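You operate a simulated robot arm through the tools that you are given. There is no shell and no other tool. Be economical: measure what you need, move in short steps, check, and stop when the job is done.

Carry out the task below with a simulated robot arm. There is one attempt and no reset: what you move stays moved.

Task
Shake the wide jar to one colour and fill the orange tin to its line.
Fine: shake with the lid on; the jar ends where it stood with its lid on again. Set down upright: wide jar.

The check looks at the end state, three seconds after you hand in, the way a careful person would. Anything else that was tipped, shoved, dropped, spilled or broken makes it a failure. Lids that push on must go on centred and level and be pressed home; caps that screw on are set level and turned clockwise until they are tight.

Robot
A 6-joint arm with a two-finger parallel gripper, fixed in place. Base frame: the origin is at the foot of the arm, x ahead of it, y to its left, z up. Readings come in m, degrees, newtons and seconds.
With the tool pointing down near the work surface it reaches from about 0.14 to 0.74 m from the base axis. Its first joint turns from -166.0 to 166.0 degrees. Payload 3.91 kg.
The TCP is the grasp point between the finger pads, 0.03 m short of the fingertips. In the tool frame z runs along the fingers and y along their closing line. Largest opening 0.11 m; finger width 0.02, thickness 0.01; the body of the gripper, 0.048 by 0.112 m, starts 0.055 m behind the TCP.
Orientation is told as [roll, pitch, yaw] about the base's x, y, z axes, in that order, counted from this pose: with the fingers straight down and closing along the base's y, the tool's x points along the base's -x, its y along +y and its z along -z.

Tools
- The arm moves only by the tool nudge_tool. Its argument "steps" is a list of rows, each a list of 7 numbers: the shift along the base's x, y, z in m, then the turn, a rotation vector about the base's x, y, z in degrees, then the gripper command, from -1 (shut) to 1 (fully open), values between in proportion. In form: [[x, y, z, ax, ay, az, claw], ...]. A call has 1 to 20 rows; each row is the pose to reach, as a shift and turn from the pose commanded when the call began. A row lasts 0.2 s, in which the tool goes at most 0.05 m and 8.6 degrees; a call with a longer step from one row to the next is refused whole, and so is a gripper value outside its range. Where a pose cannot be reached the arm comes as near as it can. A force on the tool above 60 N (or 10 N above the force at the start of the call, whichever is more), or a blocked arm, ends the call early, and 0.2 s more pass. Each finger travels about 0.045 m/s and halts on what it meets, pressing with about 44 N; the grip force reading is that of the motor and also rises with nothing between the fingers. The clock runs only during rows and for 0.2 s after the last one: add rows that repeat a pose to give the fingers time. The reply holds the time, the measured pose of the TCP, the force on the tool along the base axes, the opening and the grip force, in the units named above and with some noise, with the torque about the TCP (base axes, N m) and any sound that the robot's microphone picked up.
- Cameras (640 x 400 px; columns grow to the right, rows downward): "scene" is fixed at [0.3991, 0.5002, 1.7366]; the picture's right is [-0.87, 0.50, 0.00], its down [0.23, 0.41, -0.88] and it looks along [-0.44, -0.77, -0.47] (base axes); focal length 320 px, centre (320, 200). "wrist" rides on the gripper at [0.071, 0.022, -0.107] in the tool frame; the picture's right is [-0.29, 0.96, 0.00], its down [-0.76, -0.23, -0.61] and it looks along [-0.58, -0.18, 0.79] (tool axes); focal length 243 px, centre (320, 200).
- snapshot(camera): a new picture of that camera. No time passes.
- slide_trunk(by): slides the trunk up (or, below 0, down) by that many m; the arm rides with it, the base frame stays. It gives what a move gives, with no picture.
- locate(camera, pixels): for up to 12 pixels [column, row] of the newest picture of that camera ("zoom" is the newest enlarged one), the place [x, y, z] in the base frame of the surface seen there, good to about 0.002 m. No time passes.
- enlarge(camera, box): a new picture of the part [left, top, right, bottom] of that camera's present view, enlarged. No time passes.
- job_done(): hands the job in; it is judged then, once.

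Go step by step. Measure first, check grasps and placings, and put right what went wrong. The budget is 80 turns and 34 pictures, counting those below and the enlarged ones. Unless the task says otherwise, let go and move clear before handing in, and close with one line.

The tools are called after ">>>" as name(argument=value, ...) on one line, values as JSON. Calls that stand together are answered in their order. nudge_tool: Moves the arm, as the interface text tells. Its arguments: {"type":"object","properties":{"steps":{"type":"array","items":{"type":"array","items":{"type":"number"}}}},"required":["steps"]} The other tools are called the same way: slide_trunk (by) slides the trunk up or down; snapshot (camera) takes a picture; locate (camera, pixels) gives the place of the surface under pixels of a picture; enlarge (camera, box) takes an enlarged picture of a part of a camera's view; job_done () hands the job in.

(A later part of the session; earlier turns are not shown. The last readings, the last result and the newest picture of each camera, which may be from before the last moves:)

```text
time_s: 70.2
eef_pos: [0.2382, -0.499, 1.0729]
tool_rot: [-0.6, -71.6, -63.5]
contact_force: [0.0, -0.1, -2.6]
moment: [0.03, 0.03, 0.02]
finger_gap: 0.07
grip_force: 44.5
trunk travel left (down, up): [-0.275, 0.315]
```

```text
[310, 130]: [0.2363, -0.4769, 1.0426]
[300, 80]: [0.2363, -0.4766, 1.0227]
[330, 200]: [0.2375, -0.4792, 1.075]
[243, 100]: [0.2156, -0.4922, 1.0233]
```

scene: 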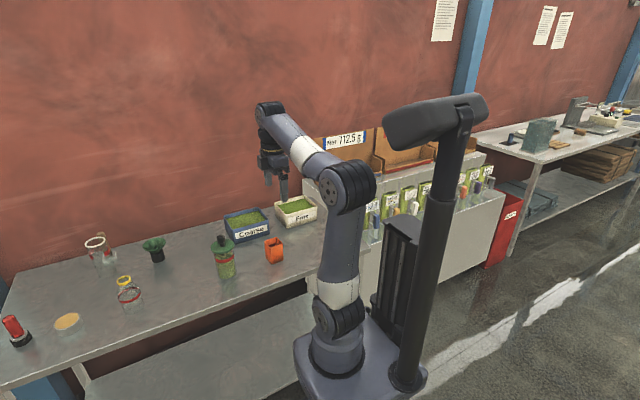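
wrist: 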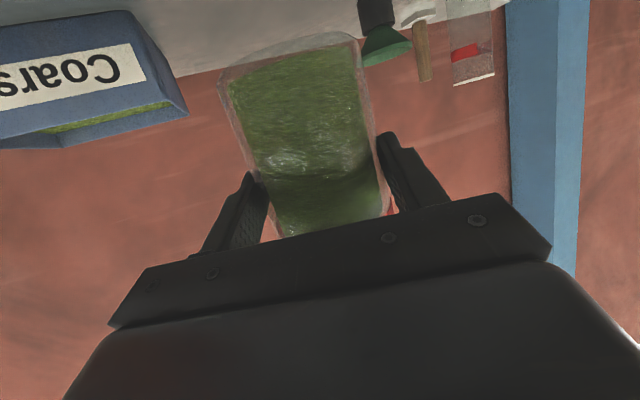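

The mixture is now one even colour, and the jar slid only about 1 cm. I'll lower it onto its original spot.

>>> nudge_tool(steps=[[-0.0032, 0.0106, -0.02, 0, 0, 0, -1], [-0.0032, 0.0106, -0.05, 0, 0, 0, -1], [-0.0032, 0.0106, -0.075, 0, 0, 0, -1], [-0.0032, 0.0106, -0.09, 0, 0, 0, -1], [-0.0032, 0.0106, -0.096, 0, 0, 0, -1], [-0.0032, 0.0106, -0.1, 0, 0, 0, -1], [-0.0032, 0.0106, -0.103, 0, 0, 0, -1]])

```text
time_s: 71.8
eef_pos: [0.2367, -0.4879, 0.9686]
tool_rot: [-0.7, -71.6, -63.4]
contact_force: [0.4, 0.4, -2.2]
moment: [-0.02, 0.03, 0.01]
finger_gap: 0.0702
grip_force: 44.2
trunk travel left (down, up): [-0.275, 0.315]
```

No contact yet. I'll lower in 1 mm rows.

>>> nudge_tool(steps=[[0, 0, -0.001, 0, 0, 0, -1], [0, 0, -0.002, 0, 0, 0, -1], [0, 0, -0.003, 0, 0, 0, -1], [0, 0, -0.004, 0, 0, 0, -1]])

```text
time_s: 72.8
eef_pos: [0.2353, -0.4885, 0.9679]
tool_rot: [-0.7, -71.9, -63.4]
contact_force: [-1.7, 0.0, 10.6]
moment: [-0.48, -0.2, -0.09]
finger_gap: 0.0702
grip_force: 44.1
trunk travel left (down, up): [-0.275, 0.315]
```

On the table (10.6 N). I'll release, back out, rise, point the tool down and raise the trunk.

>>> nudge_tool(steps=[[0, 0, 0.002, 0, 0, 0, -0.2], [0, 0, 0.003, 0, 0, 0, 0.5], [0, 0, 0.003, 0, 0, 0, 1], [0, 0, 0.003, 0, 0, 0, 1], [0, 0, 0.003, 0, 0, 0, 1], [-0.014, 0.028, 0.003, 0, 0, 0, 1], [-0.028, 0.056, 0.003, 0, 0, 0, 1], [-0.042, 0.084, 0.003, 0, 0, 0, 1], [-0.0557, 0.112, 0.003, 0, 0, 0, 1], [-0.0557, 0.112, 0.045, 0, 0, 0, 1], [-0.0557, 0.112, 0.09, 0, 0, 0, 1], [-0.0557, 0.112, 0.135, 0, 0, 0, 1], [-0.0557, 0.112, 0.165, 0, 0, 0, 1]])

>>> slide_trunk(by=0.15)

>>> nudge_tool(steps=[[0, 0, -0.01, 7.16, 3.57, 0, 1], [0, 0, -0.02, 14.3, 7.14, 0, 1], [0, 0, -0.03, 21.5, 10.7, 0, 1], [0, 0, -0.04, 28.6, 14.3, 0, 1], [0, 0, -0.05, 35.8, 17.8, 0, 1], [0, 0, -0.06, 43, 21.4, 0, 1], [0, 0, -0.08, 50.1, 25, 0, 1], [0, 0, -0.1, 57.3, 28.5, 0, 1], [0, 0, -0.12, 64.2, 32, 0, 1]])

```text
time_s: 75.7
eef_pos: [0.1796, -0.376, 1.1293]
tool_rot: [-0.6, -71.5, -63.6]
contact_force: [0.5, 0.9, 0.0]
moment: [0.0, 0.05, -0.02]
finger_gap: 0.1102
grip_force: 0.2
trunk travel left (down, up): [-0.275, 0.315]
```

```text
time_s: 77.4
eef_pos: [0.1793, -0.3755, 1.2804]
tool_rot: [-0.7, -71.5, -63.5]
contact_force: [0.5, 0.2, -0.1]
moment: [0.0, 0.0, 0.0]
finger_gap: 0.1103
grip_force: 0.1
trunk travel left (down, up): [-0.425, 0.165]
```

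```text
time_s: 79.4
eef_pos: [0.1787, -0.3755, 1.1611]
tool_rot: [-0.6, 0.4, -63.6]
contact_force: [-0.3, -0.2, 0.5]
moment: [-0.02, 0.0, 0.0]
finger_gap: 0.1099
grip_force: 0.1
trunk travel left (down, up): [-0.425, 0.165]
```

Now move above the knob and take one picture to check alignment and lid level.

>>> nudge_tool(steps=[[0.015, -0.03, 0, 0.3, -0.4, 0, 1], [0.03, -0.06, 0, 0.6, -0.4, 0, 1], [0.045, -0.09, 0, 0.6, -0.4, 0, 1], [0.0603, -0.121, -0.01, 0.6, -0.4, 0, 1], [0.0603, -0.121, -0.04, 0.6, -0.4, 0, 1]])

>>> snapshot(camera="wrist")

>>> locate(camera="wrist", pixels=[[275, 140], [325, 90], [375, 130], [320, 165], [320, 180], [320, 110]])

```text
time_s: 80.6
eef_pos: [0.2428, -0.4977, 1.1196]
tool_rot: [-0.2, 0.7, -63.5]
contact_force: [0.3, 0.2, -0.1]
moment: [0.0, -0.01, -0.02]
finger_gap: 0.1101
grip_force: 0.0
trunk travel left (down, up): [-0.425, 0.165]
```

```text
7 pictures are left
```

wrist: 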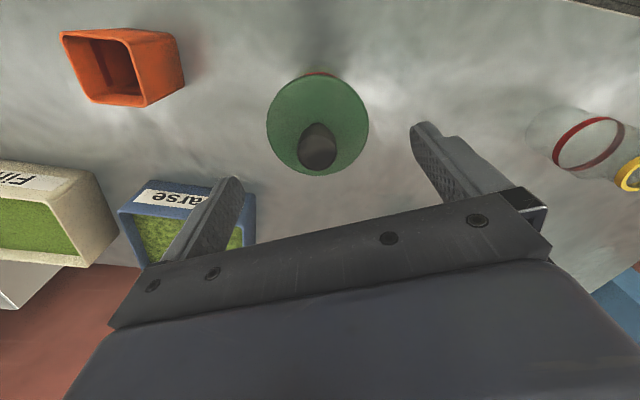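

```text
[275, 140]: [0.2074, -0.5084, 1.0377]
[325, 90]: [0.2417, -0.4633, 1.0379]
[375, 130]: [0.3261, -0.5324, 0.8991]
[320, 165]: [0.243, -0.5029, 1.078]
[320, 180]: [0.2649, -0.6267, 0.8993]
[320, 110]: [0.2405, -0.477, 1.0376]
```

The lid is level (1.0377), and the knob centre is about (0.2386,-0.495). I'll go down and grip it.

>>> nudge_tool(steps=[[-0.004, 0.003, -0.02, 0, 0, 0, 1], [-0.004, 0.003, -0.04, 0, 0, 0, 1], [-0.004, 0.003, -0.045, 0, 0, 0, 1], [-0.004, 0.003, -0.045, 0, 0, 0, 0.3], [-0.004, 0.003, -0.045, 0, 0, 0, -0.5], [-0.004, 0.003, -0.045, 0, 0, 0, -1], [-0.004, 0.003, -0.045, 0, 0, 0, -1], [-0.004, 0.003, -0.045, 0, 0, 0, -1], [-0.004, 0.003, -0.045, 0, 0, 0, -1], [-0.004, 0.003, -0.045, 0, 0, 0, -1], [-0.004, 0.003, -0.045, 0, 0, 0, -1]])

>>> nudge_tool(steps=[[0, 0, 0.002, 0, 0, 0, -1], [0, 0, 0.004, 0, 0, 0, -1], [0, 0, 0.006, 0, 0, 0, -1], [0, 0, 0.008, 0, 0, 0, -1], [0, 0, 0.01, 0, 0, 0, -1], [0, 0, 0.012, 0, 0, 0, -1], [0, 0, 0.015, 0, 0, 0, -1], [0, 0, 0.02, 0, 0, 0, -1]])

```text
time_s: 83.0
eef_pos: [0.2363, -0.493, 1.0757]
tool_rot: [-0.1, 0.6, -63.4]
contact_force: [0.0, -0.1, -0.6]
moment: [0.0, -0.01, 0.0]
finger_gap: 0.0259
grip_force: 43.8
trunk travel left (down, up): [-0.425, 0.165]
```

```text
time_s: 84.8
eef_pos: [0.2373, -0.4937, 1.0945]
tool_rot: [-0.1, 0.6, -63.5]
contact_force: [0.0, -1.1, 0.0]
moment: [-0.02, 0.01, 0.0]
finger_gap: 0.026
grip_force: 43.7
trunk travel left (down, up): [-0.425, 0.165]
```

Zero force suggests the lid came free (the jar would weigh about 2.5 N). I'll lift clear, check with a picture, and locate free table space.

>>> nudge_tool(steps=[[0, 0, 0.02, 0, 0, 0, -1], [0, 0, 0.045, 0, 0, 0, -1], [0, 0, 0.05, 0, 0, 0, -1]])

>>> snapshot(camera="scene")

>>> locate(camera="scene", pixels=[[153, 262], [180, 280], [175, 292], [128, 305], [225, 252], [224, 262], [190, 300], [200, 285], [211, 226], [236, 268]])

```text
time_s: 85.6
eef_pos: [0.2353, -0.4934, 1.1447]
tool_rot: [0.0, 0.6, -63.4]
contact_force: [0.2, -0.4, -0.6]
moment: [0.0, 0.03, 0.0]
finger_gap: 0.026
grip_force: 43.9
trunk travel left (down, up): [-0.425, 0.165]
```

```text
6 pictures are left
```

scene: 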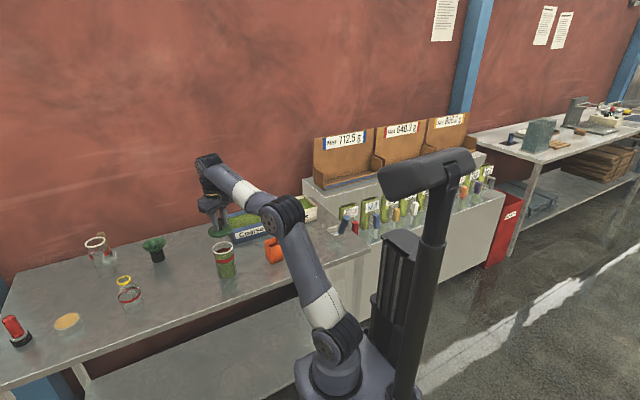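

```text
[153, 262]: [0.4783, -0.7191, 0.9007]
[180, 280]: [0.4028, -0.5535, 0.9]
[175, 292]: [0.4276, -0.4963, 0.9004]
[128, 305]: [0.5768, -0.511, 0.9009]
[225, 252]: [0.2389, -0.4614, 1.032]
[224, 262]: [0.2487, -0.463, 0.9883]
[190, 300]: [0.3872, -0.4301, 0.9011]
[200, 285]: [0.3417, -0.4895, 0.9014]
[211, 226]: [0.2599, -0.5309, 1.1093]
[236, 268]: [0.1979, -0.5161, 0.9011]
```

The lid is in the gripper, at (215,230), and the jar is open. I'll set the lid down on the clear table at about (0.39,-0.48).

>>> nudge_tool(steps=[[0.04, 0.003, 0, 0, 0, 0, -1], [0.08, 0.006, 0, 0, 0, 0, -1], [0.12, 0.01, 0, 0, 0, 0, -1], [0.155, 0.013, 0, 0, 0, 0, -1], [0.155, 0.013, -0.045, 0, 0, 0, -1], [0.155, 0.013, -0.09, 0, 0, 0, -1], [0.155, 0.013, -0.135, 0, 0, 0, -1], [0.155, 0.013, -0.165, 0, 0, 0, -1], [0.155, 0.013, -0.176, 0, 0, 0, -1]])

>>> nudge_tool(steps=[[0, 0, -0.002, 0, 0, 0, -1], [0, 0, -0.004, 0, 0, 0, -1], [0, 0, -0.006, 0, 0, 0, -1], [0, 0, -0.008, 0, 0, 0, -1], [0, 0, -0.01, 0, 0, 0, -1], [0, 0, -0.012, 0, 0, 0, -1]])

```text
time_s: 87.6
eef_pos: [0.3909, -0.4789, 0.969]
tool_rot: [-0.1, 0.5, -63.4]
contact_force: [-0.3, -0.4, 0.4]
moment: [-0.03, 0.02, 0.01]
finger_gap: 0.0256
grip_force: 44.2
trunk travel left (down, up): [-0.425, 0.165]
```

```text
time_s: 89.0
eef_pos: [0.3905, -0.4805, 0.9564]
tool_rot: [-0.1, 0.5, -63.5]
contact_force: [0.4, 0.1, 0.2]
moment: [0.03, 0.01, 0.03]
finger_gap: 0.0261
grip_force: 44.4
trunk travel left (down, up): [-0.425, 0.165]
```

>>> nudge_tool(steps=[[0, 0, -0.002, 0, 0, 0, -1], [0, 0, -0.004, 0, 0, 0, -1], [0, 0, -0.006, 0, 0, 0, -1], [0, 0, -0.008, 0, 0, 0, -1]])

```text
time_s: 90.0
eef_pos: [0.3917, -0.4801, 0.9521]
tool_rot: [-0.1, 0.1, -63.5]
contact_force: [3.5, -1.2, 28.0]
moment: [-0.16, 0.03, 0.03]
finger_gap: 0.0259
grip_force: 43.8
trunk travel left (down, up): [-0.425, 0.165]
```

The lid rests on the table (28 N). I'll release and rise, and meanwhile locate points inside the tin from the last wrist picture for the line height.

>>> nudge_tool(steps=[[0, 0, 0.002, 0, 0, 0, -0.5], [0, 0, 0.003, 0, 0, 0, 0], [0, 0, 0.003, 0, 0, 0, 0.3], [0, 0, 0.003, 0, 0, 0, 0.3], [0, 0, 0.003, 0, 0, 0, 0.3], [0, 0, 0.04, 0, 0, 0, 0.3], [0, 0, 0.08, 0, 0, 0, 0.3], [-0.02, 0.02, 0.12, 0, 0, 0, 0.6], [-0.04, 0.04, 0.15, 0, 0, 0, 1], [-0.06, 0.06, 0.18, 0, 0, 0, 1]])

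>>> locate(camera="wrist", pixels=[[105, 60], [115, 70], [122, 60], [128, 85], [110, 85], [100, 80], [90, 60], [80, 50], [95, 45], [120, 90], [132, 95], [110, 50]])

```text
time_s: 92.2
eef_pos: [0.3308, -0.4197, 1.1309]
tool_rot: [-0.1, 0.6, -63.5]
contact_force: [-0.4, -0.1, -0.2]
moment: [0.01, 0.06, -0.03]
finger_gap: 0.1101
grip_force: 0.2
trunk travel left (down, up): [-0.425, 0.165]
```

```text
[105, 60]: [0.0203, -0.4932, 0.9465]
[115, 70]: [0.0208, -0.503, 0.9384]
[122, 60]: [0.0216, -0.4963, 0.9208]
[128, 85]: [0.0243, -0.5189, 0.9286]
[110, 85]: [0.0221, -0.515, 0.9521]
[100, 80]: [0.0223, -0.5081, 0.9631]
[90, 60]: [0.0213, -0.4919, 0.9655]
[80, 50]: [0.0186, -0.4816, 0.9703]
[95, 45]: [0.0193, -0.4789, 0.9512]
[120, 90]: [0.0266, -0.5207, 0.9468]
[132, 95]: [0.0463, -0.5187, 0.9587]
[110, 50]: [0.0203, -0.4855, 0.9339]
```

The line is at z≈0.951 and the tin's inner centre is about (0.047,-0.494). I'll return to the jar, pitch, lower the trunk and grip the open jar.

>>> nudge_tool(steps=[[-0.04, 0.012, 0, 0, 0, 0, 1], [-0.08, 0.024, 0, 0, 0, 0, 1], [-0.12, 0.036, 0, 0, 0, 0, 1], [-0.152, 0.046, 0.01, 0, 0, 0, 1]])

>>> nudge_tool(steps=[[0, 0, 0, -7.16, -3.57, 0, 1], [0, 0, 0, -14.3, -7.14, 0, 1], [0, 0, 0, -21.5, -10.7, 0, 1], [0, 0, 0, -28.6, -14.3, 0, 1], [0, 0, 0, -35.8, -17.8, 0, 1], [0, 0, 0, -43, -21.4, 0, 1], [0, 0, 0, -50.1, -25, 0, 1], [0, 0, 0, -57.3, -28.5, 0, 1], [0, 0, 0, -64.4, -32.1, 0, 1]])

>>> slide_trunk(by=-0.15)

```text
time_s: 93.2
eef_pos: [0.1785, -0.3736, 1.1389]
tool_rot: [-0.1, 0.5, -63.5]
contact_force: [0.0, -0.4, 0.3]
moment: [0.02, 0.01, 0.02]
finger_gap: 0.11
grip_force: 0.1
trunk travel left (down, up): [-0.425, 0.165]
```

```text
time_s: 95.2
eef_pos: [0.1788, -0.374, 1.138]
tool_rot: [-0.4, -71.4, -63.3]
contact_force: [-0.9, -0.2, 0.5]
moment: [0.01, -0.02, 0.02]
finger_gap: 0.11
grip_force: 0.1
trunk travel left (down, up): [-0.425, 0.165]
```

```text
time_s: 97.0
eef_pos: [0.1798, -0.3741, 0.9894]
tool_rot: [-0.2, -71.4, -63.4]
contact_force: [-0.4, 1.1, -0.6]
moment: [-0.01, 0.0, 0.0]
finger_gap: 0.11
grip_force: 0.0
trunk travel left (down, up): [-0.275, 0.315]
```

Approach and grip at z≈0.966.

>>> nudge_tool(steps=[[0, 0, -0.0235, 0, 0, 0, 1], [0.0145, -0.03, -0.0235, 0, 0, 0, 1], [0.029, -0.06, -0.0235, 0, 0, 0, 1], [0.0436, -0.09, -0.0235, 0, 0, 0, 1], [0.0582, -0.1196, -0.0235, 0, 0, 0, 1], [0.0582, -0.1196, -0.0235, 0, 0, 0, 0.3], [0.0582, -0.1196, -0.0235, 0, 0, 0, -0.3], [0.0582, -0.1196, -0.0235, 0, 0, 0, -1], [0.0582, -0.1196, -0.0235, 0, 0, 0, -1], [0.0582, -0.1196, -0.0235, 0, 0, 0, -1], [0.0582, -0.1196, -0.0235, 0, 0, 0, -1], [0.0582, -0.1196, -0.0235, 0, 0, 0, -1]])

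```text
time_s: 99.5
eef_pos: [0.2386, -0.4939, 0.9664]
tool_rot: [0.0, -71.4, -63.5]
contact_force: [0.4, 0.1, 1.2]
moment: [-0.04, -0.07, -0.05]
finger_gap: 0.0707
grip_force: 44.1
trunk travel left (down, up): [-0.275, 0.315]
```

Gripped at (0.2386,-0.4939,0.9664). I'll lift slowly, yaw 16.5° and carry the jar to beside the tin.

>>> nudge_tool(steps=[[0, 0, 0.006, 0, 0, 0, -1], [0, 0, 0.02, 0, 0, 0, -1], [0, 0, 0.04, 0, 0, 0, -1], [0, 0, 0.06, 0, 0, 0, -1], [0, 0, 0.08, 0, 0, 0, -1], [0, 0, 0.1, 0, 0, 0, -1], [-0.01, 0, 0.11, 0, 0, -2, -1], [-0.025, 0.002, 0.12, 0, 0, -5, -1], [-0.043, 0.005, 0.125, 0, 0, -8, -1], [-0.06, 0.009, 0.13, 0, 0, -11, -1], [-0.077, 0.012, 0.13, 0, 0, -13, -1], [-0.094, 0.015, 0.13, 0, 0, -15, -1], [-0.108, 0.016, 0.13, 0, 0, -16.5, -1], [-0.1153, 0.0164, 0.13, 0, 0, -16.5, -1], [-0.1153, 0.0164, 0.13, 0, 0, -16.5, -1]])

```text
time_s: 102.8
eef_pos: [0.1212, -0.4783, 1.0963]
tool_rot: [-0.1, -71.5, -80.1]
contact_force: [0.4, 0.6, -2.3]
moment: [-0.03, 0.01, 0.0]
finger_gap: 0.0702
grip_force: 43.8
trunk travel left (down, up): [-0.275, 0.315]
```

Upright beside the tin. I'll tilt to 45°, short of pouring, while descending, then check.

>>> nudge_tool(steps=[[0.001, 0, -0.005, 0.86, -4.93, 0, -1], [0.002, 0, -0.01, 1.72, -9.85, 0, -1], [0.002, 0, -0.018, 2.58, -14.8, 0, -1], [0.002, 0, -0.026, 3.44, -19.7, 0, -1], [0.002, 0, -0.034, 4.3, -24.6, 0, -1], [0.002, 0, -0.042, 5.16, -29.55, 0, -1], [0.002, 0, -0.048, 6.02, -34.5, 0, -1], [0.002, 0, -0.053, 6.88, -39.4, 0, -1], [0.002, 0, -0.057, 7.74, -44.3, 0, -1], [0.002, 0, -0.057, 7.74, -44.3, 0, -1]])

>>> enlarge(camera="scene", box=[200, 190, 320, 270])

>>> locate(camera="zoom", pixels=[[385, 230], [350, 220], [400, 260], [330, 250], [300, 200], [420, 250]])

```text
time_s: 105.0
eef_pos: [0.1246, -0.4779, 1.0383]
tool_rot: [72.3, -42.1, -144.7]
contact_force: [-0.6, -0.2, -2.0]
moment: [0.02, 0.03, -0.02]
finger_gap: 0.0703
grip_force: 44.7
trunk travel left (down, up): [-0.275, 0.315]
```

```text
5.00 times, centred on (260, 230) of scene
```

zoom: 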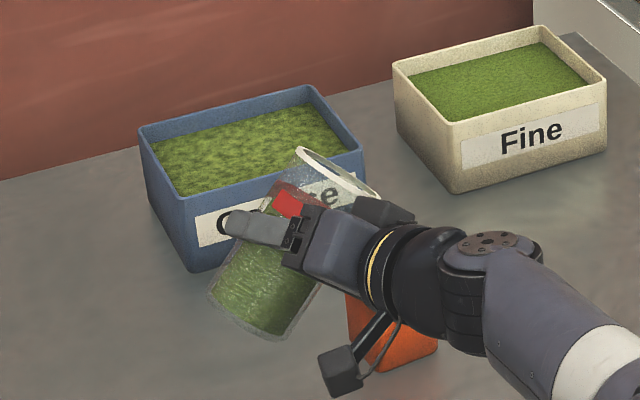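

```text
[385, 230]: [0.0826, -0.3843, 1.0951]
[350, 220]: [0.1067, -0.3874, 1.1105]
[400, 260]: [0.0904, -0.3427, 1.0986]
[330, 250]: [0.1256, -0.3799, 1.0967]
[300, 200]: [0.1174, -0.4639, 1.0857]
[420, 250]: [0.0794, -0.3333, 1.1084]
```

The jar is tilted towards the tin and nothing has poured. I'll check lip points and the tin in this zoom.

>>> locate(camera="zoom", pixels=[[376, 196], [298, 150], [340, 172], [320, 190], [285, 205], [355, 320], [400, 360], [270, 330], [215, 295], [240, 260], [437, 350]])

```text
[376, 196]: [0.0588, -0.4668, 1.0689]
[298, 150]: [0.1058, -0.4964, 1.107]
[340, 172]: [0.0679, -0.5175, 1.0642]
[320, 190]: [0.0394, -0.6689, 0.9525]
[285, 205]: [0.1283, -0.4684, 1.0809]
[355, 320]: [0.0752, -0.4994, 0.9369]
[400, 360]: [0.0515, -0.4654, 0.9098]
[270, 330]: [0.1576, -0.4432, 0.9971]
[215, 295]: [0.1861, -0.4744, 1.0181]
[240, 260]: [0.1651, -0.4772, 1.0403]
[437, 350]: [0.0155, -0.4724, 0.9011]
```

The rim centre matches my model, with the lip at (0.055,-0.490), over the tin. I'll lower and tilt slowly to about 64°, hold, then tilt back to 45°.

>>> nudge_tool(steps=[[0, 0, -0.008, 0.52, -2.95, 0, -1], [0, 0, -0.016, 1.03, -5.91, 0, -1], [0, 0, -0.022, 1.38, -7.9, 0, -1], [0, 0, -0.026, 1.72, -9.85, 0, -1], [0, 0, -0.026, 1.98, -11.3, 0, -1], [0, 0, -0.026, 2.24, -12.8, 0, -1], [0, 0, -0.026, 2.5, -14.3, 0, -1], [0, 0, -0.026, 2.75, -15.8, 0, -1], [0, 0, -0.026, 3.0, -17.2, 0, -1], [0, 0, -0.026, 3.27, -18.7, 0, -1], [0, 0, -0.026, 3.27, -18.7, 0, -1], [0, 0, -0.026, 3.27, -18.7, 0, -1], [0, 0, -0.026, 3.27, -18.7, 0, -1], [0, 0, -0.026, 3.27, -18.7, 0, -1], [0, 0, -0.026, 3.27, -18.7, 0, -1]])

```text
time_s: 108.2
eef_pos: [0.123, -0.4771, 1.0126]
tool_rot: [81.1, -24.6, -149.5]
contact_force: [-0.1, -0.2, -1.5]
moment: [-0.03, 0.02, 0.0]
finger_gap: 0.0703
grip_force: 44.1
trunk travel left (down, up): [-0.275, 0.315]
```

Now I'll tilt back, rise and move aside to see the level in the tin.

>>> nudge_tool(steps=[[0, 0, 0.004, -1.0, 5.9, 0, -1], [0, 0, 0.012, -2.06, 11.8, 0, -1], [0.0, 0, 0.024, -3.1, 17.7, 0, -1], [0.0, 0, 0.036, -4.13, 23.6, 0, -1], [0.0, 0, 0.05, -5.16, 29.6, 0, -1], [0.01, 0, 0.06, -6.19, 35.5, 0, -1], [0.03, 0, 0.07, -7.22, 41.4, 0, -1], [0.055, 0, 0.08, -8.26, 47.3, 0, -1], [0.085, 0, 0.083, -8.26, 47.3, 0, -1], [0.11, 0, 0.083, -8.26, 47.3, 0, -1], [0.13, 0, 0.083, -8.26, 47.3, 0, -1], [0.14, 0, 0.083, -8.26, 47.3, 0, -1]])

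>>> enlarge(camera="scene", box=[200, 200, 310, 270])

```text
time_s: 110.8
eef_pos: [0.2636, -0.4762, 1.0954]
tool_rot: [41.8, -65.8, -119.3]
contact_force: [-0.6, 0.0, -2.2]
moment: [0.0, -0.05, 0.02]
finger_gap: 0.0703
grip_force: 44.1
trunk travel left (down, up): [-0.275, 0.315]
```

```text
5.71 times, centred on (255, 235) of scene
```

zoom: 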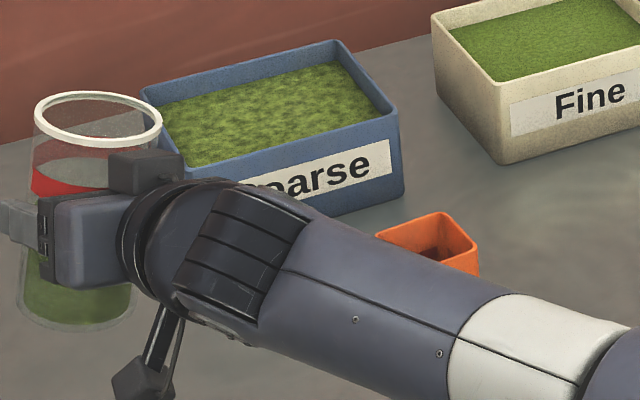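

The tin's inside shows at (430,245). I'll locate points there and on the table for any spill.

>>> locate(camera="zoom", pixels=[[420, 238], [430, 245], [440, 250], [450, 252], [435, 256], [425, 252], [440, 235], [455, 240], [412, 243], [447, 258], [80, 172], [430, 258]])

```text
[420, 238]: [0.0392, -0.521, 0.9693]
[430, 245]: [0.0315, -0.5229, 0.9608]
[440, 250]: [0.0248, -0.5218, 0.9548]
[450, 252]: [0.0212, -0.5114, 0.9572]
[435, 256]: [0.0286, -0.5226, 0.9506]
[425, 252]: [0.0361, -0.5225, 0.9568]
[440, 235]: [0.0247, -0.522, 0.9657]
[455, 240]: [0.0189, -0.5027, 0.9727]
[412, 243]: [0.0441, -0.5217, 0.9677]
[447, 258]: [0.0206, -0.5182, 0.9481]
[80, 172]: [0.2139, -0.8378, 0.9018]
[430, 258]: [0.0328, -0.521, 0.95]
```

Far-wall points are visible down to z≈0.948 with no contents yet, so the level is below the line (~0.952), and there's no spill. Second pour: tilt to about 69°.

>>> nudge_tool(steps=[[-0.03, 0, 0, 0, 0, 0, -1], [-0.07, 0, 0, 0, 0, 0, -1], [-0.11, 0, 0, 1.03, -5.91, 0, -1], [-0.135, 0, -0.005, 2.24, -12.8, 0, -1], [-0.14, 0, -0.02, 3.44, -19.7, 0, -1], [-0.14, 0, -0.04, 4.64, -26.6, 0, -1], [-0.14, 0, -0.055, 5.68, -32.5, 0, -1], [-0.14, 0, -0.068, 6.54, -37.4, 0, -1], [-0.14, 0, -0.076, 7.05, -40.4, 0, -1], [-0.14, 0, -0.079, 7.4, -42.4, 0, -1], [-0.14, 0, -0.079, 7.65, -43.8, 0, -1], [-0.14, 0, -0.079, 7.91, -45.3, 0, -1], [-0.14, 0, -0.079, 8.17, -46.8, 0, -1], [-0.14, 0, -0.079, 8.43, -48.3, 0, -1], [-0.14, 0, -0.079, 8.63, -49.4, 0, -1], [-0.14, 0, -0.079, 8.84, -50.6, 0, -1], [-0.14, 0, -0.079, 9.03, -51.7, 0, -1], [-0.14, 0, -0.079, 9.12, -52.2, 0, -1], [-0.14, 0, -0.079, 9.12, -52.2, 0, -1], [-0.14, 0, -0.079, 9.12, -52.2, 0, -1]])

>>> nudge_tool(steps=[[0, 0, 0, 0, 0, 0, -1], [0, 0, 0, 0, 0, 0, -1], [0, 0, 0, 0, 0, 0, -1], [0, 0, 0, 0, 0, 0, -1], [0, 0, 0.004, -1.0, 5.9, 0, -1], [0, 0, 0.012, -2.06, 11.8, 0, -1], [0.0, 0, 0.024, -3.1, 17.7, 0, -1], [0.0, 0, 0.036, -4.13, 23.6, 0, -1], [0.0, 0, 0.05, -5.16, 29.6, 0, -1], [0.01, 0, 0.06, -6.19, 35.5, 0, -1], [0.03, 0, 0.07, -7.22, 41.4, 0, -1], [0.055, 0, 0.08, -8.26, 47.3, 0, -1], [0.085, 0, 0.08, -9.12, 52.2, 0, -1], [0.11, 0, 0.08, -9.12, 52.2, 0, -1], [0.13, 0, 0.08, -9.12, 52.2, 0, -1], [0.14, 0, 0.08, -9.12, 52.2, 0, -1]])

>>> enlarge(camera="scene", box=[200, 205, 300, 270])

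```text
time_s: 115.0
eef_pos: [0.1251, -0.48, 1.0177]
tool_rot: [82.9, -19.9, -150.3]
contact_force: [-0.3, 0.2, -1.5]
moment: [-0.02, 0.06, -0.02]
finger_gap: 0.0702
grip_force: 44.0
trunk travel left (down, up): [-0.275, 0.315]
```

```text
time_s: 118.3
eef_pos: [0.2646, -0.4778, 1.097]
tool_rot: [41.9, -65.8, -119.4]
contact_force: [-0.6, 0.5, -0.3]
moment: [0.03, -0.01, 0.01]
finger_gap: 0.0698
grip_force: 44.2
trunk travel left (down, up): [-0.275, 0.315]
```

```text
6.15 times, centred on (250, 238) of scene
```

zoom: 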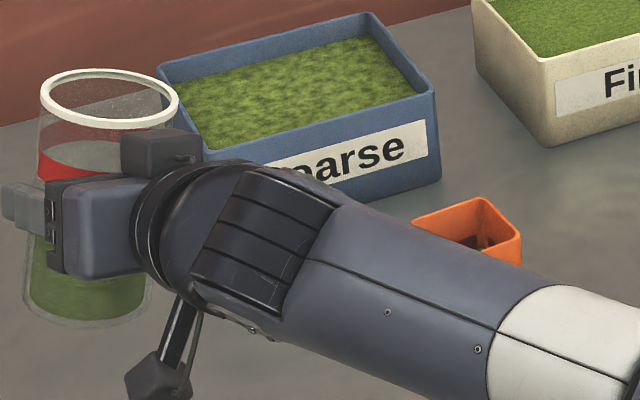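

There's a dark green patch in the tin near (490,243). I'll locate the level points there and on the jar.

>>> locate(camera="zoom", pixels=[[490, 243], [485, 240], [480, 247], [495, 247], [488, 235], [470, 240], [460, 240], [478, 238], [500, 240], [50, 255], [40, 245], [100, 290]])

```text
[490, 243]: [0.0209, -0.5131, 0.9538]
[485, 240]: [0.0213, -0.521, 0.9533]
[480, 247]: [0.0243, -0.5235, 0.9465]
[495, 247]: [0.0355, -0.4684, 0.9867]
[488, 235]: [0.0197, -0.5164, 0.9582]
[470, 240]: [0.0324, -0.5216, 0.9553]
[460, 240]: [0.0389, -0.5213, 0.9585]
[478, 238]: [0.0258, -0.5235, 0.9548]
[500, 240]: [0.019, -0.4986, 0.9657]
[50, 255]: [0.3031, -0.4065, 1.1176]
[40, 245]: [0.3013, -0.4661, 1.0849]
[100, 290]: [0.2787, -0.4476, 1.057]
```

Only wall is visible down to 0.947, so the level isn't known. I'll take repeated force readings to estimate how much has left the jar.

>>> nudge_tool(steps=[[0, 0, 0, 0, 0, 0, -1]])

>>> nudge_tool(steps=[[0, 0, 0, 0, 0, 0, -1]])

>>> nudge_tool(steps=[[0, 0, 0, 0, 0, 0, -1]])

>>> nudge_tool(steps=[[0, 0, 0, 0, 0, 0, -1]])

>>> nudge_tool(steps=[[0, 0, 0, 0, 0, 0, -1]])

>>> nudge_tool(steps=[[0, 0, 0, 0, 0, 0, -1]])

>>> nudge_tool(steps=[[0, 0, 0, 0, 0, 0, -1]])

>>> nudge_tool(steps=[[0, 0, 0, 0, 0, 0, -1]])

```text
time_s: 118.8
eef_pos: [0.2643, -0.4771, 1.0963]
tool_rot: [41.7, -65.7, -119.3]
contact_force: [0.2, 0.2, -1.2]
moment: [-0.06, 0.0, 0.01]
finger_gap: 0.0699
grip_force: 44.5
trunk travel left (down, up): [-0.275, 0.315]
```

```text
time_s: 119.2
eef_pos: [0.2633, -0.4775, 1.0953]
tool_rot: [41.9, -65.7, -119.2]
contact_force: [-0.1, -0.2, -0.6]
moment: [0.01, 0.0, -0.03]
finger_gap: 0.0697
grip_force: 43.6
trunk travel left (down, up): [-0.275, 0.315]
```

```text
time_s: 119.5
eef_pos: [0.2639, -0.4776, 1.0959]
tool_rot: [41.8, -65.8, -119.3]
contact_force: [-0.4, 0.4, -1.8]
moment: [0.01, 0.02, 0.02]
finger_gap: 0.0699
grip_force: 44.1
trunk travel left (down, up): [-0.275, 0.315]
```

```text
time_s: 120.0
eef_pos: [0.2639, -0.4772, 1.0969]
tool_rot: [41.8, -65.8, -119.3]
contact_force: [-0.1, 1.0, -1.9]
moment: [0.03, 0.03, -0.03]
finger_gap: 0.0701
grip_force: 44.1
trunk travel left (down, up): [-0.275, 0.315]
```

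```text
time_s: 120.3
eef_pos: [0.2633, -0.4774, 1.0966]
tool_rot: [41.8, -65.7, -119.3]
contact_force: [-0.7, -0.5, -1.5]
moment: [0.02, 0.04, 0.02]
finger_gap: 0.0699
grip_force: 44.5
trunk travel left (down, up): [-0.275, 0.315]
```

```text
time_s: 120.8
eef_pos: [0.2637, -0.4772, 1.0962]
tool_rot: [41.8, -65.7, -119.3]
contact_force: [0.0, -0.2, -1.6]
moment: [0.01, 0.02, 0.01]
finger_gap: 0.0701
grip_force: 43.7
trunk travel left (down, up): [-0.275, 0.315]
```

```text
time_s: 121.2
eef_pos: [0.2643, -0.4767, 1.0954]
tool_rot: [41.8, -65.6, -119.2]
contact_force: [0.9, 0.0, -1.8]
moment: [0.0, 0.01, -0.03]
finger_gap: 0.07
grip_force: 44.1
trunk travel left (down, up): [-0.275, 0.315]
```

```text
time_s: 121.5
eef_pos: [0.2629, -0.4776, 1.0971]
tool_rot: [41.9, -65.7, -119.3]
contact_force: [0.3, 0.2, -0.5]
moment: [0.01, 0.03, -0.02]
finger_gap: 0.07
grip_force: 44.0
trunk travel left (down, up): [-0.275, 0.315]
```

The mean load has dropped from about 2.2 N to 1.25 N, so roughly 100 ml has poured, in line with my model (level ~0.944–0.947). A small third pour to 70.5° should add about 6 mm.

>>> nudge_tool(steps=[[-0.03, 0, 0, 0, 0, 0, -1], [-0.07, 0, 0, 0, 0, 0, -1], [-0.11, 0, 0, 1.03, -5.91, 0, -1], [-0.135, 0, -0.005, 2.24, -12.8, 0, -1], [-0.14, 0, -0.02, 3.44, -19.7, 0, -1], [-0.14, 0, -0.04, 4.64, -26.6, 0, -1], [-0.14, 0, -0.055, 5.68, -32.5, 0, -1], [-0.14, 0, -0.068, 6.54, -37.4, 0, -1], [-0.14, 0, -0.076, 7.05, -40.4, 0, -1], [-0.14, 0, -0.079, 7.57, -43.3, 0, -1], [-0.14, 0, -0.079, 8.08, -46.3, 0, -1], [-0.14, 0, -0.079, 8.43, -48.3, 0, -1], [-0.14, 0, -0.079, 8.77, -50.2, 0, -1], [-0.14, 0, -0.079, 8.94, -51.2, 0, -1], [-0.14, 0, -0.079, 9.12, -52.2, 0, -1], [-0.14, 0, -0.079, 9.25, -53, 0, -1], [-0.14, 0, -0.079, 9.37, -53.7, 0, -1], [-0.14, 0, -0.079, 9.37, -53.7, 0, -1], [-0.14, 0, -0.079, 9.37, -53.7, 0, -1], [-0.14, 0, -0.079, 9.37, -53.7, 0, -1]])

>>> nudge_tool(steps=[[0, 0, 0, 0, 0, 0, -1], [0, 0, 0, 0, 0, 0, -1], [0, 0, 0, 0, 0, 0, -1], [0, 0, 0, 0, 0, 0, -1], [0, 0, 0.004, -1.0, 5.9, 0, -1], [0, 0, 0.012, -2.06, 11.8, 0, -1], [0.0, 0, 0.024, -3.1, 17.7, 0, -1], [0.0, 0, 0.036, -4.13, 23.6, 0, -1], [0.0, 0, 0.05, -5.16, 29.6, 0, -1], [0.01, 0, 0.06, -6.19, 35.5, 0, -1], [0.03, 0, 0.07, -7.22, 41.4, 0, -1], [0.055, 0, 0.08, -8.26, 47.3, 0, -1], [0.085, 0, 0.08, -9.37, 53.7, 0, -1], [0.11, 0, 0.08, -9.37, 53.7, 0, -1], [0.13, 0, 0.08, -9.37, 53.7, 0, -1], [0.14, 0, 0.08, -9.37, 53.7, 0, -1]])

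>>> enlarge(camera="scene", box=[250, 225, 298, 255])

```text
time_s: 125.8
eef_pos: [0.1233, -0.478, 1.0173]
tool_rot: [83.6, -18.5, -150.6]
contact_force: [0.5, 0.7, -1.7]
moment: [0.01, 0.04, 0.01]
finger_gap: 0.0696
grip_force: 44.0
trunk travel left (down, up): [-0.275, 0.315]
```

```text
time_s: 129.2
eef_pos: [0.2655, -0.4767, 1.0963]
tool_rot: [41.7, -65.7, -119.3]
contact_force: [1.0, 0.1, -2.5]
moment: [-0.01, -0.03, 0.01]
finger_gap: 0.07
grip_force: 43.4
trunk travel left (down, up): [-0.275, 0.315]
```

```text
13.33 times, centred on (274, 240) of scene
```

zoom: 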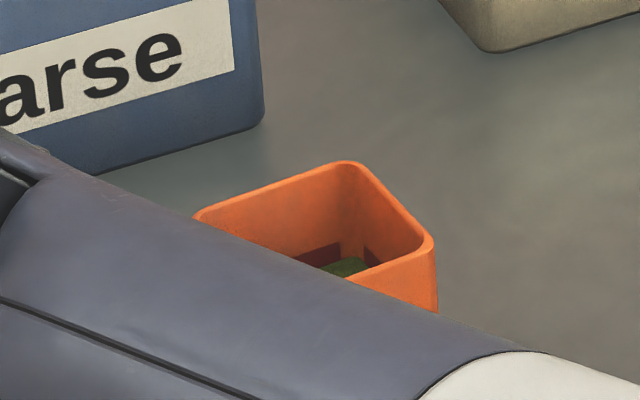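

Green contents are now visible at (350,267), touching the lower part of the dark line band. I'll measure the surface and the band.

>>> locate(camera="zoom", pixels=[[350, 267], [340, 269], [358, 265], [345, 262], [330, 255], [335, 247], [330, 263], [318, 250], [318, 262], [338, 243], [352, 258], [300, 260]])

```text
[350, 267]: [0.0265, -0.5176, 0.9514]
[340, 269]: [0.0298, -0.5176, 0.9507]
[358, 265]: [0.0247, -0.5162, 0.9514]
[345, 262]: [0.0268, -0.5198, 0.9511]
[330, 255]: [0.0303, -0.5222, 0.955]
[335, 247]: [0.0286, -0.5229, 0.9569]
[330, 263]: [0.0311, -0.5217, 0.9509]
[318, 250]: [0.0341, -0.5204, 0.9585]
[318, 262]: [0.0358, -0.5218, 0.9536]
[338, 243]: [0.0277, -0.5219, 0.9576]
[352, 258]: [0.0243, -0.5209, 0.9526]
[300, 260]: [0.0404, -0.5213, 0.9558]
```

The surface is at z≈0.951, in the middle of the line band (~0.946–0.958), so the tin is filled. Now I'll bring the jar upright and back to its spot.

>>> nudge_tool(steps=[[0, 0, 0, -0.86, 4.93, 0, -1], [0, 0, 0, -1.72, 9.85, 0, -1], [0, 0, 0, -2.75, 15.76, 0, -1], [0, 0, 0, -2.75, 15.76, 0, -1]])

>>> nudge_tool(steps=[[-0.006, -0.003, 0, 0, 0, 4, -1], [-0.012, -0.007, 0, 0, 0, 8, -1], [-0.018, -0.011, 0, 0, 0, 12, -1], [-0.024, -0.015, 0, 0, 0, 16.5, -1], [-0.0265, -0.0172, -0.02, 0, 0, 16.5, -1], [-0.0265, -0.0172, -0.05, 0, 0, 16.5, -1], [-0.0265, -0.0172, -0.08, 0, 0, 16.5, -1], [-0.0265, -0.0172, -0.1, 0, 0, 16.5, -1], [-0.0265, -0.0172, -0.115, 0, 0, 16.5, -1], [-0.0265, -0.0172, -0.119, 0, 0, 16.5, -1]])

```text
time_s: 130.2
eef_pos: [0.2642, -0.4784, 1.0974]
tool_rot: [-0.5, -71.5, -79.6]
contact_force: [-0.3, 1.1, -1.7]
moment: [-0.03, 0.0, -0.02]
finger_gap: 0.0698
grip_force: 44.7
trunk travel left (down, up): [-0.275, 0.315]
```

```text
time_s: 132.3
eef_pos: [0.2377, -0.4966, 0.978]
tool_rot: [-0.4, -71.4, -63.4]
contact_force: [-1.0, -0.1, -0.2]
moment: [0.02, -0.02, 0.03]
finger_gap: 0.0697
grip_force: 44.0
out of reach, approached as far as the arm can: row 3
trunk travel left (down, up): [-0.275, 0.315]
```

Orientation is restored. I'll nudge to the recorded grasp spot and lower to contact.

>>> nudge_tool(steps=[[0.001, 0.0025, -0.002, 0, 0, 0, -1], [0.001, 0.0025, -0.004, 0, 0, 0, -1], [0.001, 0.0025, -0.006, 0, 0, 0, -1], [0.001, 0.0025, -0.008, 0, 0, 0, -1], [0.001, 0.0025, -0.0095, 0, 0, 0, -1]])

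```text
time_s: 133.6
eef_pos: [0.2388, -0.4931, 0.972]
tool_rot: [-0.3, -71.7, -63.3]
contact_force: [-1.7, -3.0, 12.0]
moment: [-0.73, -0.08, -0.17]
finger_gap: 0.0697
grip_force: 44.4
trunk travel left (down, up): [-0.275, 0.315]
```

In contact with the table (12 N). I'll release, back out, raise the trunk and point the tool down.

>>> nudge_tool(steps=[[0, 0, 0.003, 0, 0, 0, -0.2], [0, 0, 0.003, 0, 0, 0, 0.5], [0, 0, 0.003, 0, 0, 0, 1], [0, 0, 0.003, 0, 0, 0, 1], [0, 0, 0.003, 0, 0, 0, 1], [-0.014, 0.028, 0.003, 0, 0, 0, 1], [-0.028, 0.056, 0.003, 0, 0, 0, 1], [-0.042, 0.084, 0.003, 0, 0, 0, 1], [-0.0585, 0.117, 0.003, 0, 0, 0, 1], [-0.0585, 0.117, 0.045, 0, 0, 0, 1], [-0.0585, 0.117, 0.09, 0, 0, 0, 1], [-0.0585, 0.117, 0.135, 0, 0, 0, 1], [-0.0585, 0.117, 0.16, 0, 0, 0, 1]])

>>> slide_trunk(by=0.15)

>>> nudge_tool(steps=[[0, 0, -0.01, 7.16, 3.57, 0, 1], [0, 0, -0.02, 14.3, 7.14, 0, 1], [0, 0, -0.03, 21.5, 10.7, 0, 1], [0, 0, -0.04, 28.6, 14.3, 0, 1], [0, 0, -0.05, 35.8, 17.8, 0, 1], [0, 0, -0.06, 43, 21.4, 0, 1], [0, 0, -0.08, 50.1, 25, 0, 1], [0, 0, -0.1, 57.3, 28.5, 0, 1], [0, 0, -0.12, 64.0, 31.9, 0, 1]])

```text
time_s: 136.3
eef_pos: [0.1788, -0.3747, 1.1295]
tool_rot: [-0.2, -71.5, -63.4]
contact_force: [0.4, 0.3, -0.1]
moment: [0.0, 0.0, 0.02]
finger_gap: 0.1098
grip_force: 0.0
trunk travel left (down, up): [-0.275, 0.315]
```

```text
time_s: 138.1
eef_pos: [0.178, -0.3747, 1.2787]
tool_rot: [-0.3, -71.4, -63.3]
contact_force: [0.4, -0.6, 0.6]
moment: [0.02, -0.01, -0.01]
finger_gap: 0.1099
grip_force: 0.0
trunk travel left (down, up): [-0.425, 0.165]
```

```text
time_s: 140.1
eef_pos: [0.1766, -0.3753, 1.1601]
tool_rot: [-0.1, 0.2, -63.5]
contact_force: [-0.6, 0.3, 0.1]
moment: [-0.01, -0.03, 0.0]
finger_gap: 0.1102
grip_force: 0.1
trunk travel left (down, up): [-0.425, 0.165]
```

Next I'll fetch the lid: go over (0.391,-0.480), descend and grip the knob at the height where I left it.

>>> nudge_tool(steps=[[0.0429, -0.021, 0, 0, 0, 0, 1], [0.0858, -0.042, 0, 0, 0, 0, 1], [0.1287, -0.0629, 0, 0, 0, 0, 1], [0.1716, -0.0838, 0, 0, 0, 0, 1], [0.2147, -0.1048, 0, 0, 0, 0, 1], [0.2147, -0.1048, -0.045, 0, 0, 0, 1], [0.2147, -0.1048, -0.09, 0, 0, 0, 1], [0.2147, -0.1048, -0.135, 0, 0, 0, 1], [0.2147, -0.1048, -0.18, 0, 0, 0, 1], [0.2147, -0.1048, -0.2, 0, 0, 0, 1], [0.2147, -0.1048, -0.2, 0, 0, 0, 1]])

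```text
time_s: 142.5
eef_pos: [0.394, -0.4782, 0.9596]
tool_rot: [-0.1, 0.1, -63.6]
contact_force: [-0.1, -0.2, 0.1]
moment: [-0.04, -0.01, -0.02]
finger_gap: 0.1097
grip_force: 0.0
out of reach, approached as far as the arm can: row 5
trunk travel left (down, up): [-0.425, 0.165]
```

Fine-adjust to the release point and close.

>>> nudge_tool(steps=[[-0.0025, -0.002, -0.003, 0, 0, 0, 1], [-0.0025, -0.002, -0.006, 0, 0, 0, 1], [-0.0025, -0.002, -0.006, 0, 0, 0, 1]])

>>> nudge_tool(steps=[[0, 0, 0, 0, 0, 0, 0.3], [0, 0, 0, 0, 0, 0, -0.5], [0, 0, 0, 0, 0, 0, -1], [0, 0, 0, 0, 0, 0, -1], [0, 0, 0, 0, 0, 0, -1], [0, 0, 0, 0, 0, 0, -1], [0, 0, 0, 0, 0, 0, -1], [0, 0, 0, 0, 0, 0, -1]])

>>> nudge_tool(steps=[[0, 0, 0.02, 0, 0, 0, -1], [0, 0, 0.06, 0, 0, 0, -1], [0, 0, 0.105, 0, 0, 0, -1], [0, 0, 0.15, 0, 0, 0, -1], [0, 0, 0.19, 0, 0, 0, -1]])

```text
time_s: 143.3
eef_pos: [0.3915, -0.4808, 0.9547]
tool_rot: [-0.1, 0.1, -63.5]
contact_force: [0.0, -0.5, 0.0]
moment: [0.0, 0.0, -0.03]
finger_gap: 0.1102
grip_force: 0.1
trunk travel left (down, up): [-0.425, 0.165]
```

```text
time_s: 145.1
eef_pos: [0.391, -0.4804, 0.9551]
tool_rot: [-0.1, 0.1, -63.5]
contact_force: [-0.1, 0.4, 0.2]
moment: [-0.01, -0.03, 0.0]
finger_gap: 0.0261
grip_force: 44.2
trunk travel left (down, up): [-0.425, 0.165]
```

```text
time_s: 146.3
eef_pos: [0.3891, -0.4811, 1.1427]
tool_rot: [-0.1, 0.0, -63.5]
contact_force: [0.0, -0.1, 0.3]
moment: [0.0, 0.01, -0.01]
finger_gap: 0.0257
grip_force: 44.1
trunk travel left (down, up): [-0.425, 0.165]
```

Lid held. I'll move over the jar and verify position before lowering.

>>> nudge_tool(steps=[[-0.04, -0.003, 0, 0, 0, 0, -1], [-0.08, -0.006, 0, 0, 0, 0, -1], [-0.12, -0.009, 0, 0, 0, 0, -1], [-0.145, -0.0112, 0, 0, 0, 0, -1], [-0.1515, -0.0117, 0, 0, 0, 0, -1], [-0.1515, -0.0117, -0.02, 0, 0, 0, -1], [-0.1515, -0.0117, -0.035, 0, 0, 0, -1], [-0.1515, -0.0117, -0.035, 0, 0, 0, -1]])

>>> nudge_tool(steps=[[0, 0, 0, 0, 0, 0, -1]])

>>> nudge_tool(steps=[[0, 0, 0, 0, 0, 0, -1]])

>>> nudge_tool(steps=[[0, 0, 0, 0, 0, 0, -1]])

```text
time_s: 148.1
eef_pos: [0.2403, -0.4933, 1.1073]
tool_rot: [-0.2, 0.2, -63.6]
contact_force: [0.1, -0.5, -0.3]
moment: [-0.02, -0.01, 0.04]
finger_gap: 0.0259
grip_force: 44.0
trunk travel left (down, up): [-0.425, 0.165]
```

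```text
time_s: 148.5
eef_pos: [0.2398, -0.4939, 1.1069]
tool_rot: [0.0, 0.0, -63.5]
contact_force: [0.6, -0.6, -0.7]
moment: [-0.01, 0.02, -0.02]
finger_gap: 0.0261
grip_force: 44.0
trunk travel left (down, up): [-0.425, 0.165]
```

```text
time_s: 148.9
eef_pos: [0.2401, -0.4927, 1.1081]
tool_rot: [0.0, 0.1, -63.5]
contact_force: [-0.3, 0.1, 1.2]
moment: [0.0, -0.02, -0.02]
finger_gap: 0.026
grip_force: 43.9
trunk travel left (down, up): [-0.425, 0.165]
```

```text
time_s: 149.3
eef_pos: [0.2405, -0.4922, 1.107]
tool_rot: [-0.1, 0.1, -63.4]
contact_force: [-0.4, 0.1, -0.2]
moment: [-0.03, 0.02, 0.0]
finger_gap: 0.026
grip_force: 43.9
trunk travel left (down, up): [-0.425, 0.165]
```

The average position is (0.2402,-0.493); the target from the removal pose is (0.2375,-0.492). I'll shift and lower to the first contact.

>>> nudge_tool(steps=[[-0.0027, 0.0009, -0.005, 0, 0, 0, -1], [-0.0027, 0.0009, -0.012, 0, 0, 0, -1], [-0.0027, 0.0009, -0.017, 0, 0, 0, -1], [-0.0027, 0.0009, -0.02, 0, 0, 0, -1], [-0.0027, 0.0009, -0.022, 0, 0, 0, -1]])

>>> nudge_tool(steps=[[0, 0, -0.0015, 0, 0, 0, -1], [0, 0, -0.003, 0, 0, 0, -1]])

```text
time_s: 150.5
eef_pos: [0.2373, -0.493, 1.0872]
tool_rot: [-0.1, 0.1, -63.5]
contact_force: [1.0, 1.2, -1.1]
moment: [0.03, -0.01, -0.01]
finger_gap: 0.0262
grip_force: 44.1
trunk travel left (down, up): [-0.425, 0.165]
```

```text
time_s: 151.1
eef_pos: [0.2364, -0.4916, 1.0831]
tool_rot: [-0.1, 0.0, -63.5]
contact_force: [-0.3, -0.2, 2.8]
moment: [-0.08, -0.06, 0.03]
finger_gap: 0.0257
grip_force: 44.2
trunk travel left (down, up): [-0.425, 0.165]
```

Just touching at 1.083 with small force. I'll press on gently.

>>> nudge_tool(steps=[[0, 0, -0.0015, 0, 0, 0, -1], [0, 0, -0.003, 0, 0, 0, -1]])

>>> nudge_tool(steps=[[0, 0, -0.0015, 0, 0, 0, -1], [0, 0, -0.003, 0, 0, 0, -1]])

>>> nudge_tool(steps=[[0, 0, -0.0015, 0, 0, 0, -1], [0, 0, -0.003, 0, 0, 0, -1]])

```text
time_s: 151.7
eef_pos: [0.2358, -0.4917, 1.0828]
tool_rot: [-0.2, -0.3, -63.5]
contact_force: [1.6, -4.6, 24.9]
moment: [-0.9, -0.23, 0.0]
finger_gap: 0.0261
grip_force: 44.6
trunk travel left (down, up): [-0.425, 0.165]
```

```text
time_s: 152.3
eef_pos: [0.2345, -0.491, 1.0801]
tool_rot: [-0.2, -0.4, -63.5]
contact_force: [-3.9, -0.7, 36.0]
moment: [-1.11, -0.09, -0.07]
finger_gap: 0.0262
grip_force: 43.7
trunk travel left (down, up): [-0.425, 0.165]
```

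```text
time_s: 152.9
eef_pos: [0.2363, -0.4907, 1.0789]
tool_rot: [-0.2, -0.4, -63.5]
contact_force: [-2.9, 2.7, 38.0]
moment: [-1.01, 0.27, -0.06]
finger_gap: 0.0263
grip_force: 44.4
trunk travel left (down, up): [-0.425, 0.165]
```

Resistance began at 1.083 and it's now 1.079 with 38 N, close to the expected seated height of 1.078. I'll use the last picture to check the plate's level.

>>> snapshot(camera="wrist")

>>> locate(camera="wrist", pixels=[[280, 140], [330, 95], [375, 135], [300, 115], [360, 115], [275, 150], [372, 165], [330, 130], [322, 88], [332, 84], [350, 90], [305, 92]])

```text
1 pictures are left
```

wrist: 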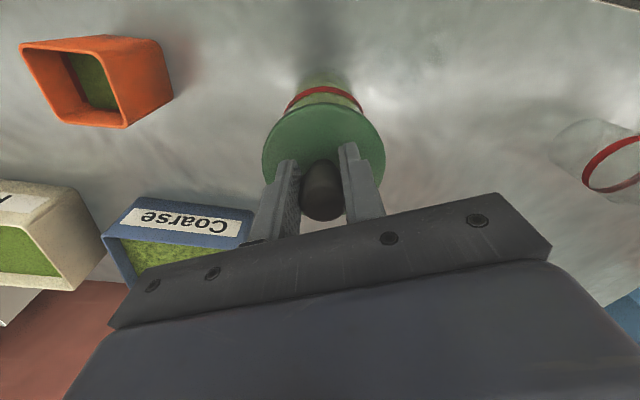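

```text
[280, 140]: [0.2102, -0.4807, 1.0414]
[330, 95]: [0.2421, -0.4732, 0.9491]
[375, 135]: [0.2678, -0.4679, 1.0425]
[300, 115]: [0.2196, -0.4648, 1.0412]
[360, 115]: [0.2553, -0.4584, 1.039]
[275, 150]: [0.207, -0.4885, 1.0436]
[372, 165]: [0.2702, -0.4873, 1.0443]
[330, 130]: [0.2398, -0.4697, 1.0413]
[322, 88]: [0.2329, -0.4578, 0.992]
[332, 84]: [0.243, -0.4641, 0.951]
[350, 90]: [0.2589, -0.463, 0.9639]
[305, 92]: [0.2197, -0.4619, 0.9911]
```

The plate reads 1.039 near and about 1.044+ farther, so the far side isn't in yet. I'll get more edge points from this picture (plus the tin's level).

>>> locate(camera="wrist", pixels=[[325, 105], [325, 110], [265, 150], [383, 155], [268, 165], [290, 113], [365, 118], [322, 175], [322, 200], [95, 80], [105, 95], [85, 65]])

```text
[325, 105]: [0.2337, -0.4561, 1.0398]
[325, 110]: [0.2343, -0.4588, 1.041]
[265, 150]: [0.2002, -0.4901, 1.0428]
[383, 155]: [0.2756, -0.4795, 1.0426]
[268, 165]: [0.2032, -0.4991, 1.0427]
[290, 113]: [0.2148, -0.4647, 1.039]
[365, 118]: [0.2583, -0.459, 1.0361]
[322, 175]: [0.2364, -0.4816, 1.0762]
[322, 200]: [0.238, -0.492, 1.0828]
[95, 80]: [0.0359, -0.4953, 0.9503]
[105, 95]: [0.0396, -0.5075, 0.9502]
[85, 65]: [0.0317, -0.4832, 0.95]
```

The tin level is 0.950, which is good. The lid's knob leans about 4 mm towards the robot relative to the jar axis, so I'll shift it outward by 4 mm to level it, then press.

>>> nudge_tool(steps=[[0.0005, -0.001, 0.001, 0, 0, 0, -1], [0.001, -0.002, 0.001, 0, 0, 0, -1], [0.0015, -0.003, 0.001, 0, 0, 0, -1], [0.002, -0.004, 0.001, 0, 0, 0, -1], [0.002, -0.004, 0.0, 0, 0, 0, -1]])

>>> nudge_tool(steps=[[0, 0, -0.001, 0, 0, 0, -1], [0, 0, -0.002, 0, 0, 0, -1]])

```text
time_s: 154.1
eef_pos: [0.2367, -0.4932, 1.0781]
tool_rot: [-0.1, -0.4, -63.5]
contact_force: [-3.5, 2.1, 38.7]
moment: [-1.05, 0.36, -0.12]
finger_gap: 0.026
grip_force: 44.2
trunk travel left (down, up): [-0.425, 0.165]
```

```text
time_s: 154.7
eef_pos: [0.2371, -0.4944, 1.0755]
tool_rot: [-0.2, -0.4, -63.5]
contact_force: [-4.1, 4.1, 41.7]
moment: [-0.87, 0.41, -0.11]
finger_gap: 0.026
grip_force: 44.2
trunk travel left (down, up): [-0.425, 0.165]
```

It's moved down to 1.0755 with the moment falling. I'll release, close the fingers above the knob, and press straight down on its top, slightly to the far side.

>>> nudge_tool(steps=[[0, 0, 0.003, 0, 0, 0, -0.5], [0, 0, 0.004, 0, 0, 0, 0], [0, 0, 0.004, 0, 0, 0, 0.2], [0, 0, 0.004, 0, 0, 0, 0.2], [0, 0, 0.04, 0, 0, 0, 0.2], [0, 0, 0.06, 0, 0, 0, -0.5], [0.0035, -0.002, 0.06, 0, 0, 0, -1], [0.0035, -0.002, 0.06, 0, 0, 0, -1], [0.0035, -0.002, 0.06, 0, 0, 0, -1], [0.0035, -0.002, 0.06, 0, 0, 0, -1], [0.0035, -0.002, 0.06, 0, 0, 0, -1]])

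>>> nudge_tool(steps=[[0, 0, -0.008, 0, 0, 0, -1], [0, 0, -0.011, 0, 0, 0, -1], [0, 0, -0.013, 0, 0, 0, -1], [0, 0, -0.015, 0, 0, 0, -1]])

```text
time_s: 157.1
eef_pos: [0.2422, -0.4982, 1.1321]
tool_rot: [-0.1, 0.2, -63.5]
contact_force: [-0.8, 0.7, 0.2]
moment: [-0.02, -0.01, 0.02]
finger_gap: 0.0
grip_force: 37.9
trunk travel left (down, up): [-0.425, 0.165]
```

```text
time_s: 158.1
eef_pos: [0.2414, -0.4972, 1.1171]
tool_rot: [0.0, 0.1, -63.4]
contact_force: [-0.4, -0.2, -0.4]
moment: [-0.03, 0.0, -0.02]
finger_gap: 0.0
grip_force: 38.4
trunk travel left (down, up): [-0.425, 0.165]
```

No contact yet. I'll continue in fine steps.

>>> nudge_tool(steps=[[0, 0, -0.001, 0, 0, 0, -1], [0, 0, -0.002, 0, 0, 0, -1]])

>>> nudge_tool(steps=[[0, 0, -0.001, 0, 0, 0, -1], [0, 0, -0.002, 0, 0, 0, -1]])

>>> nudge_tool(steps=[[0, 0, -0.001, 0, 0, 0, -1], [0, 0, -0.002, 0, 0, 0, -1]])

```text
time_s: 158.7
eef_pos: [0.2425, -0.4974, 1.116]
tool_rot: [-0.1, 0.1, -63.5]
contact_force: [-0.3, -0.3, 0.1]
moment: [0.0, 0.01, 0.01]
finger_gap: 0.0
grip_force: 37.4
trunk travel left (down, up): [-0.425, 0.165]
```

```text
time_s: 159.3
eef_pos: [0.2414, -0.4984, 1.1122]
tool_rot: [-0.1, 0.0, -63.5]
contact_force: [0.3, -0.8, 3.9]
moment: [-0.02, -0.03, 0.03]
finger_gap: 0.0001
grip_force: 37.9
trunk travel left (down, up): [-0.425, 0.165]
```

```text
time_s: 159.9
eef_pos: [0.2414, -0.4965, 1.1129]
tool_rot: [0.0, -0.2, -63.5]
contact_force: [1.1, -2.2, 17.4]
moment: [-0.1, -0.1, 0.01]
finger_gap: 0.0
grip_force: 36.6
trunk travel left (down, up): [-0.425, 0.165]
```

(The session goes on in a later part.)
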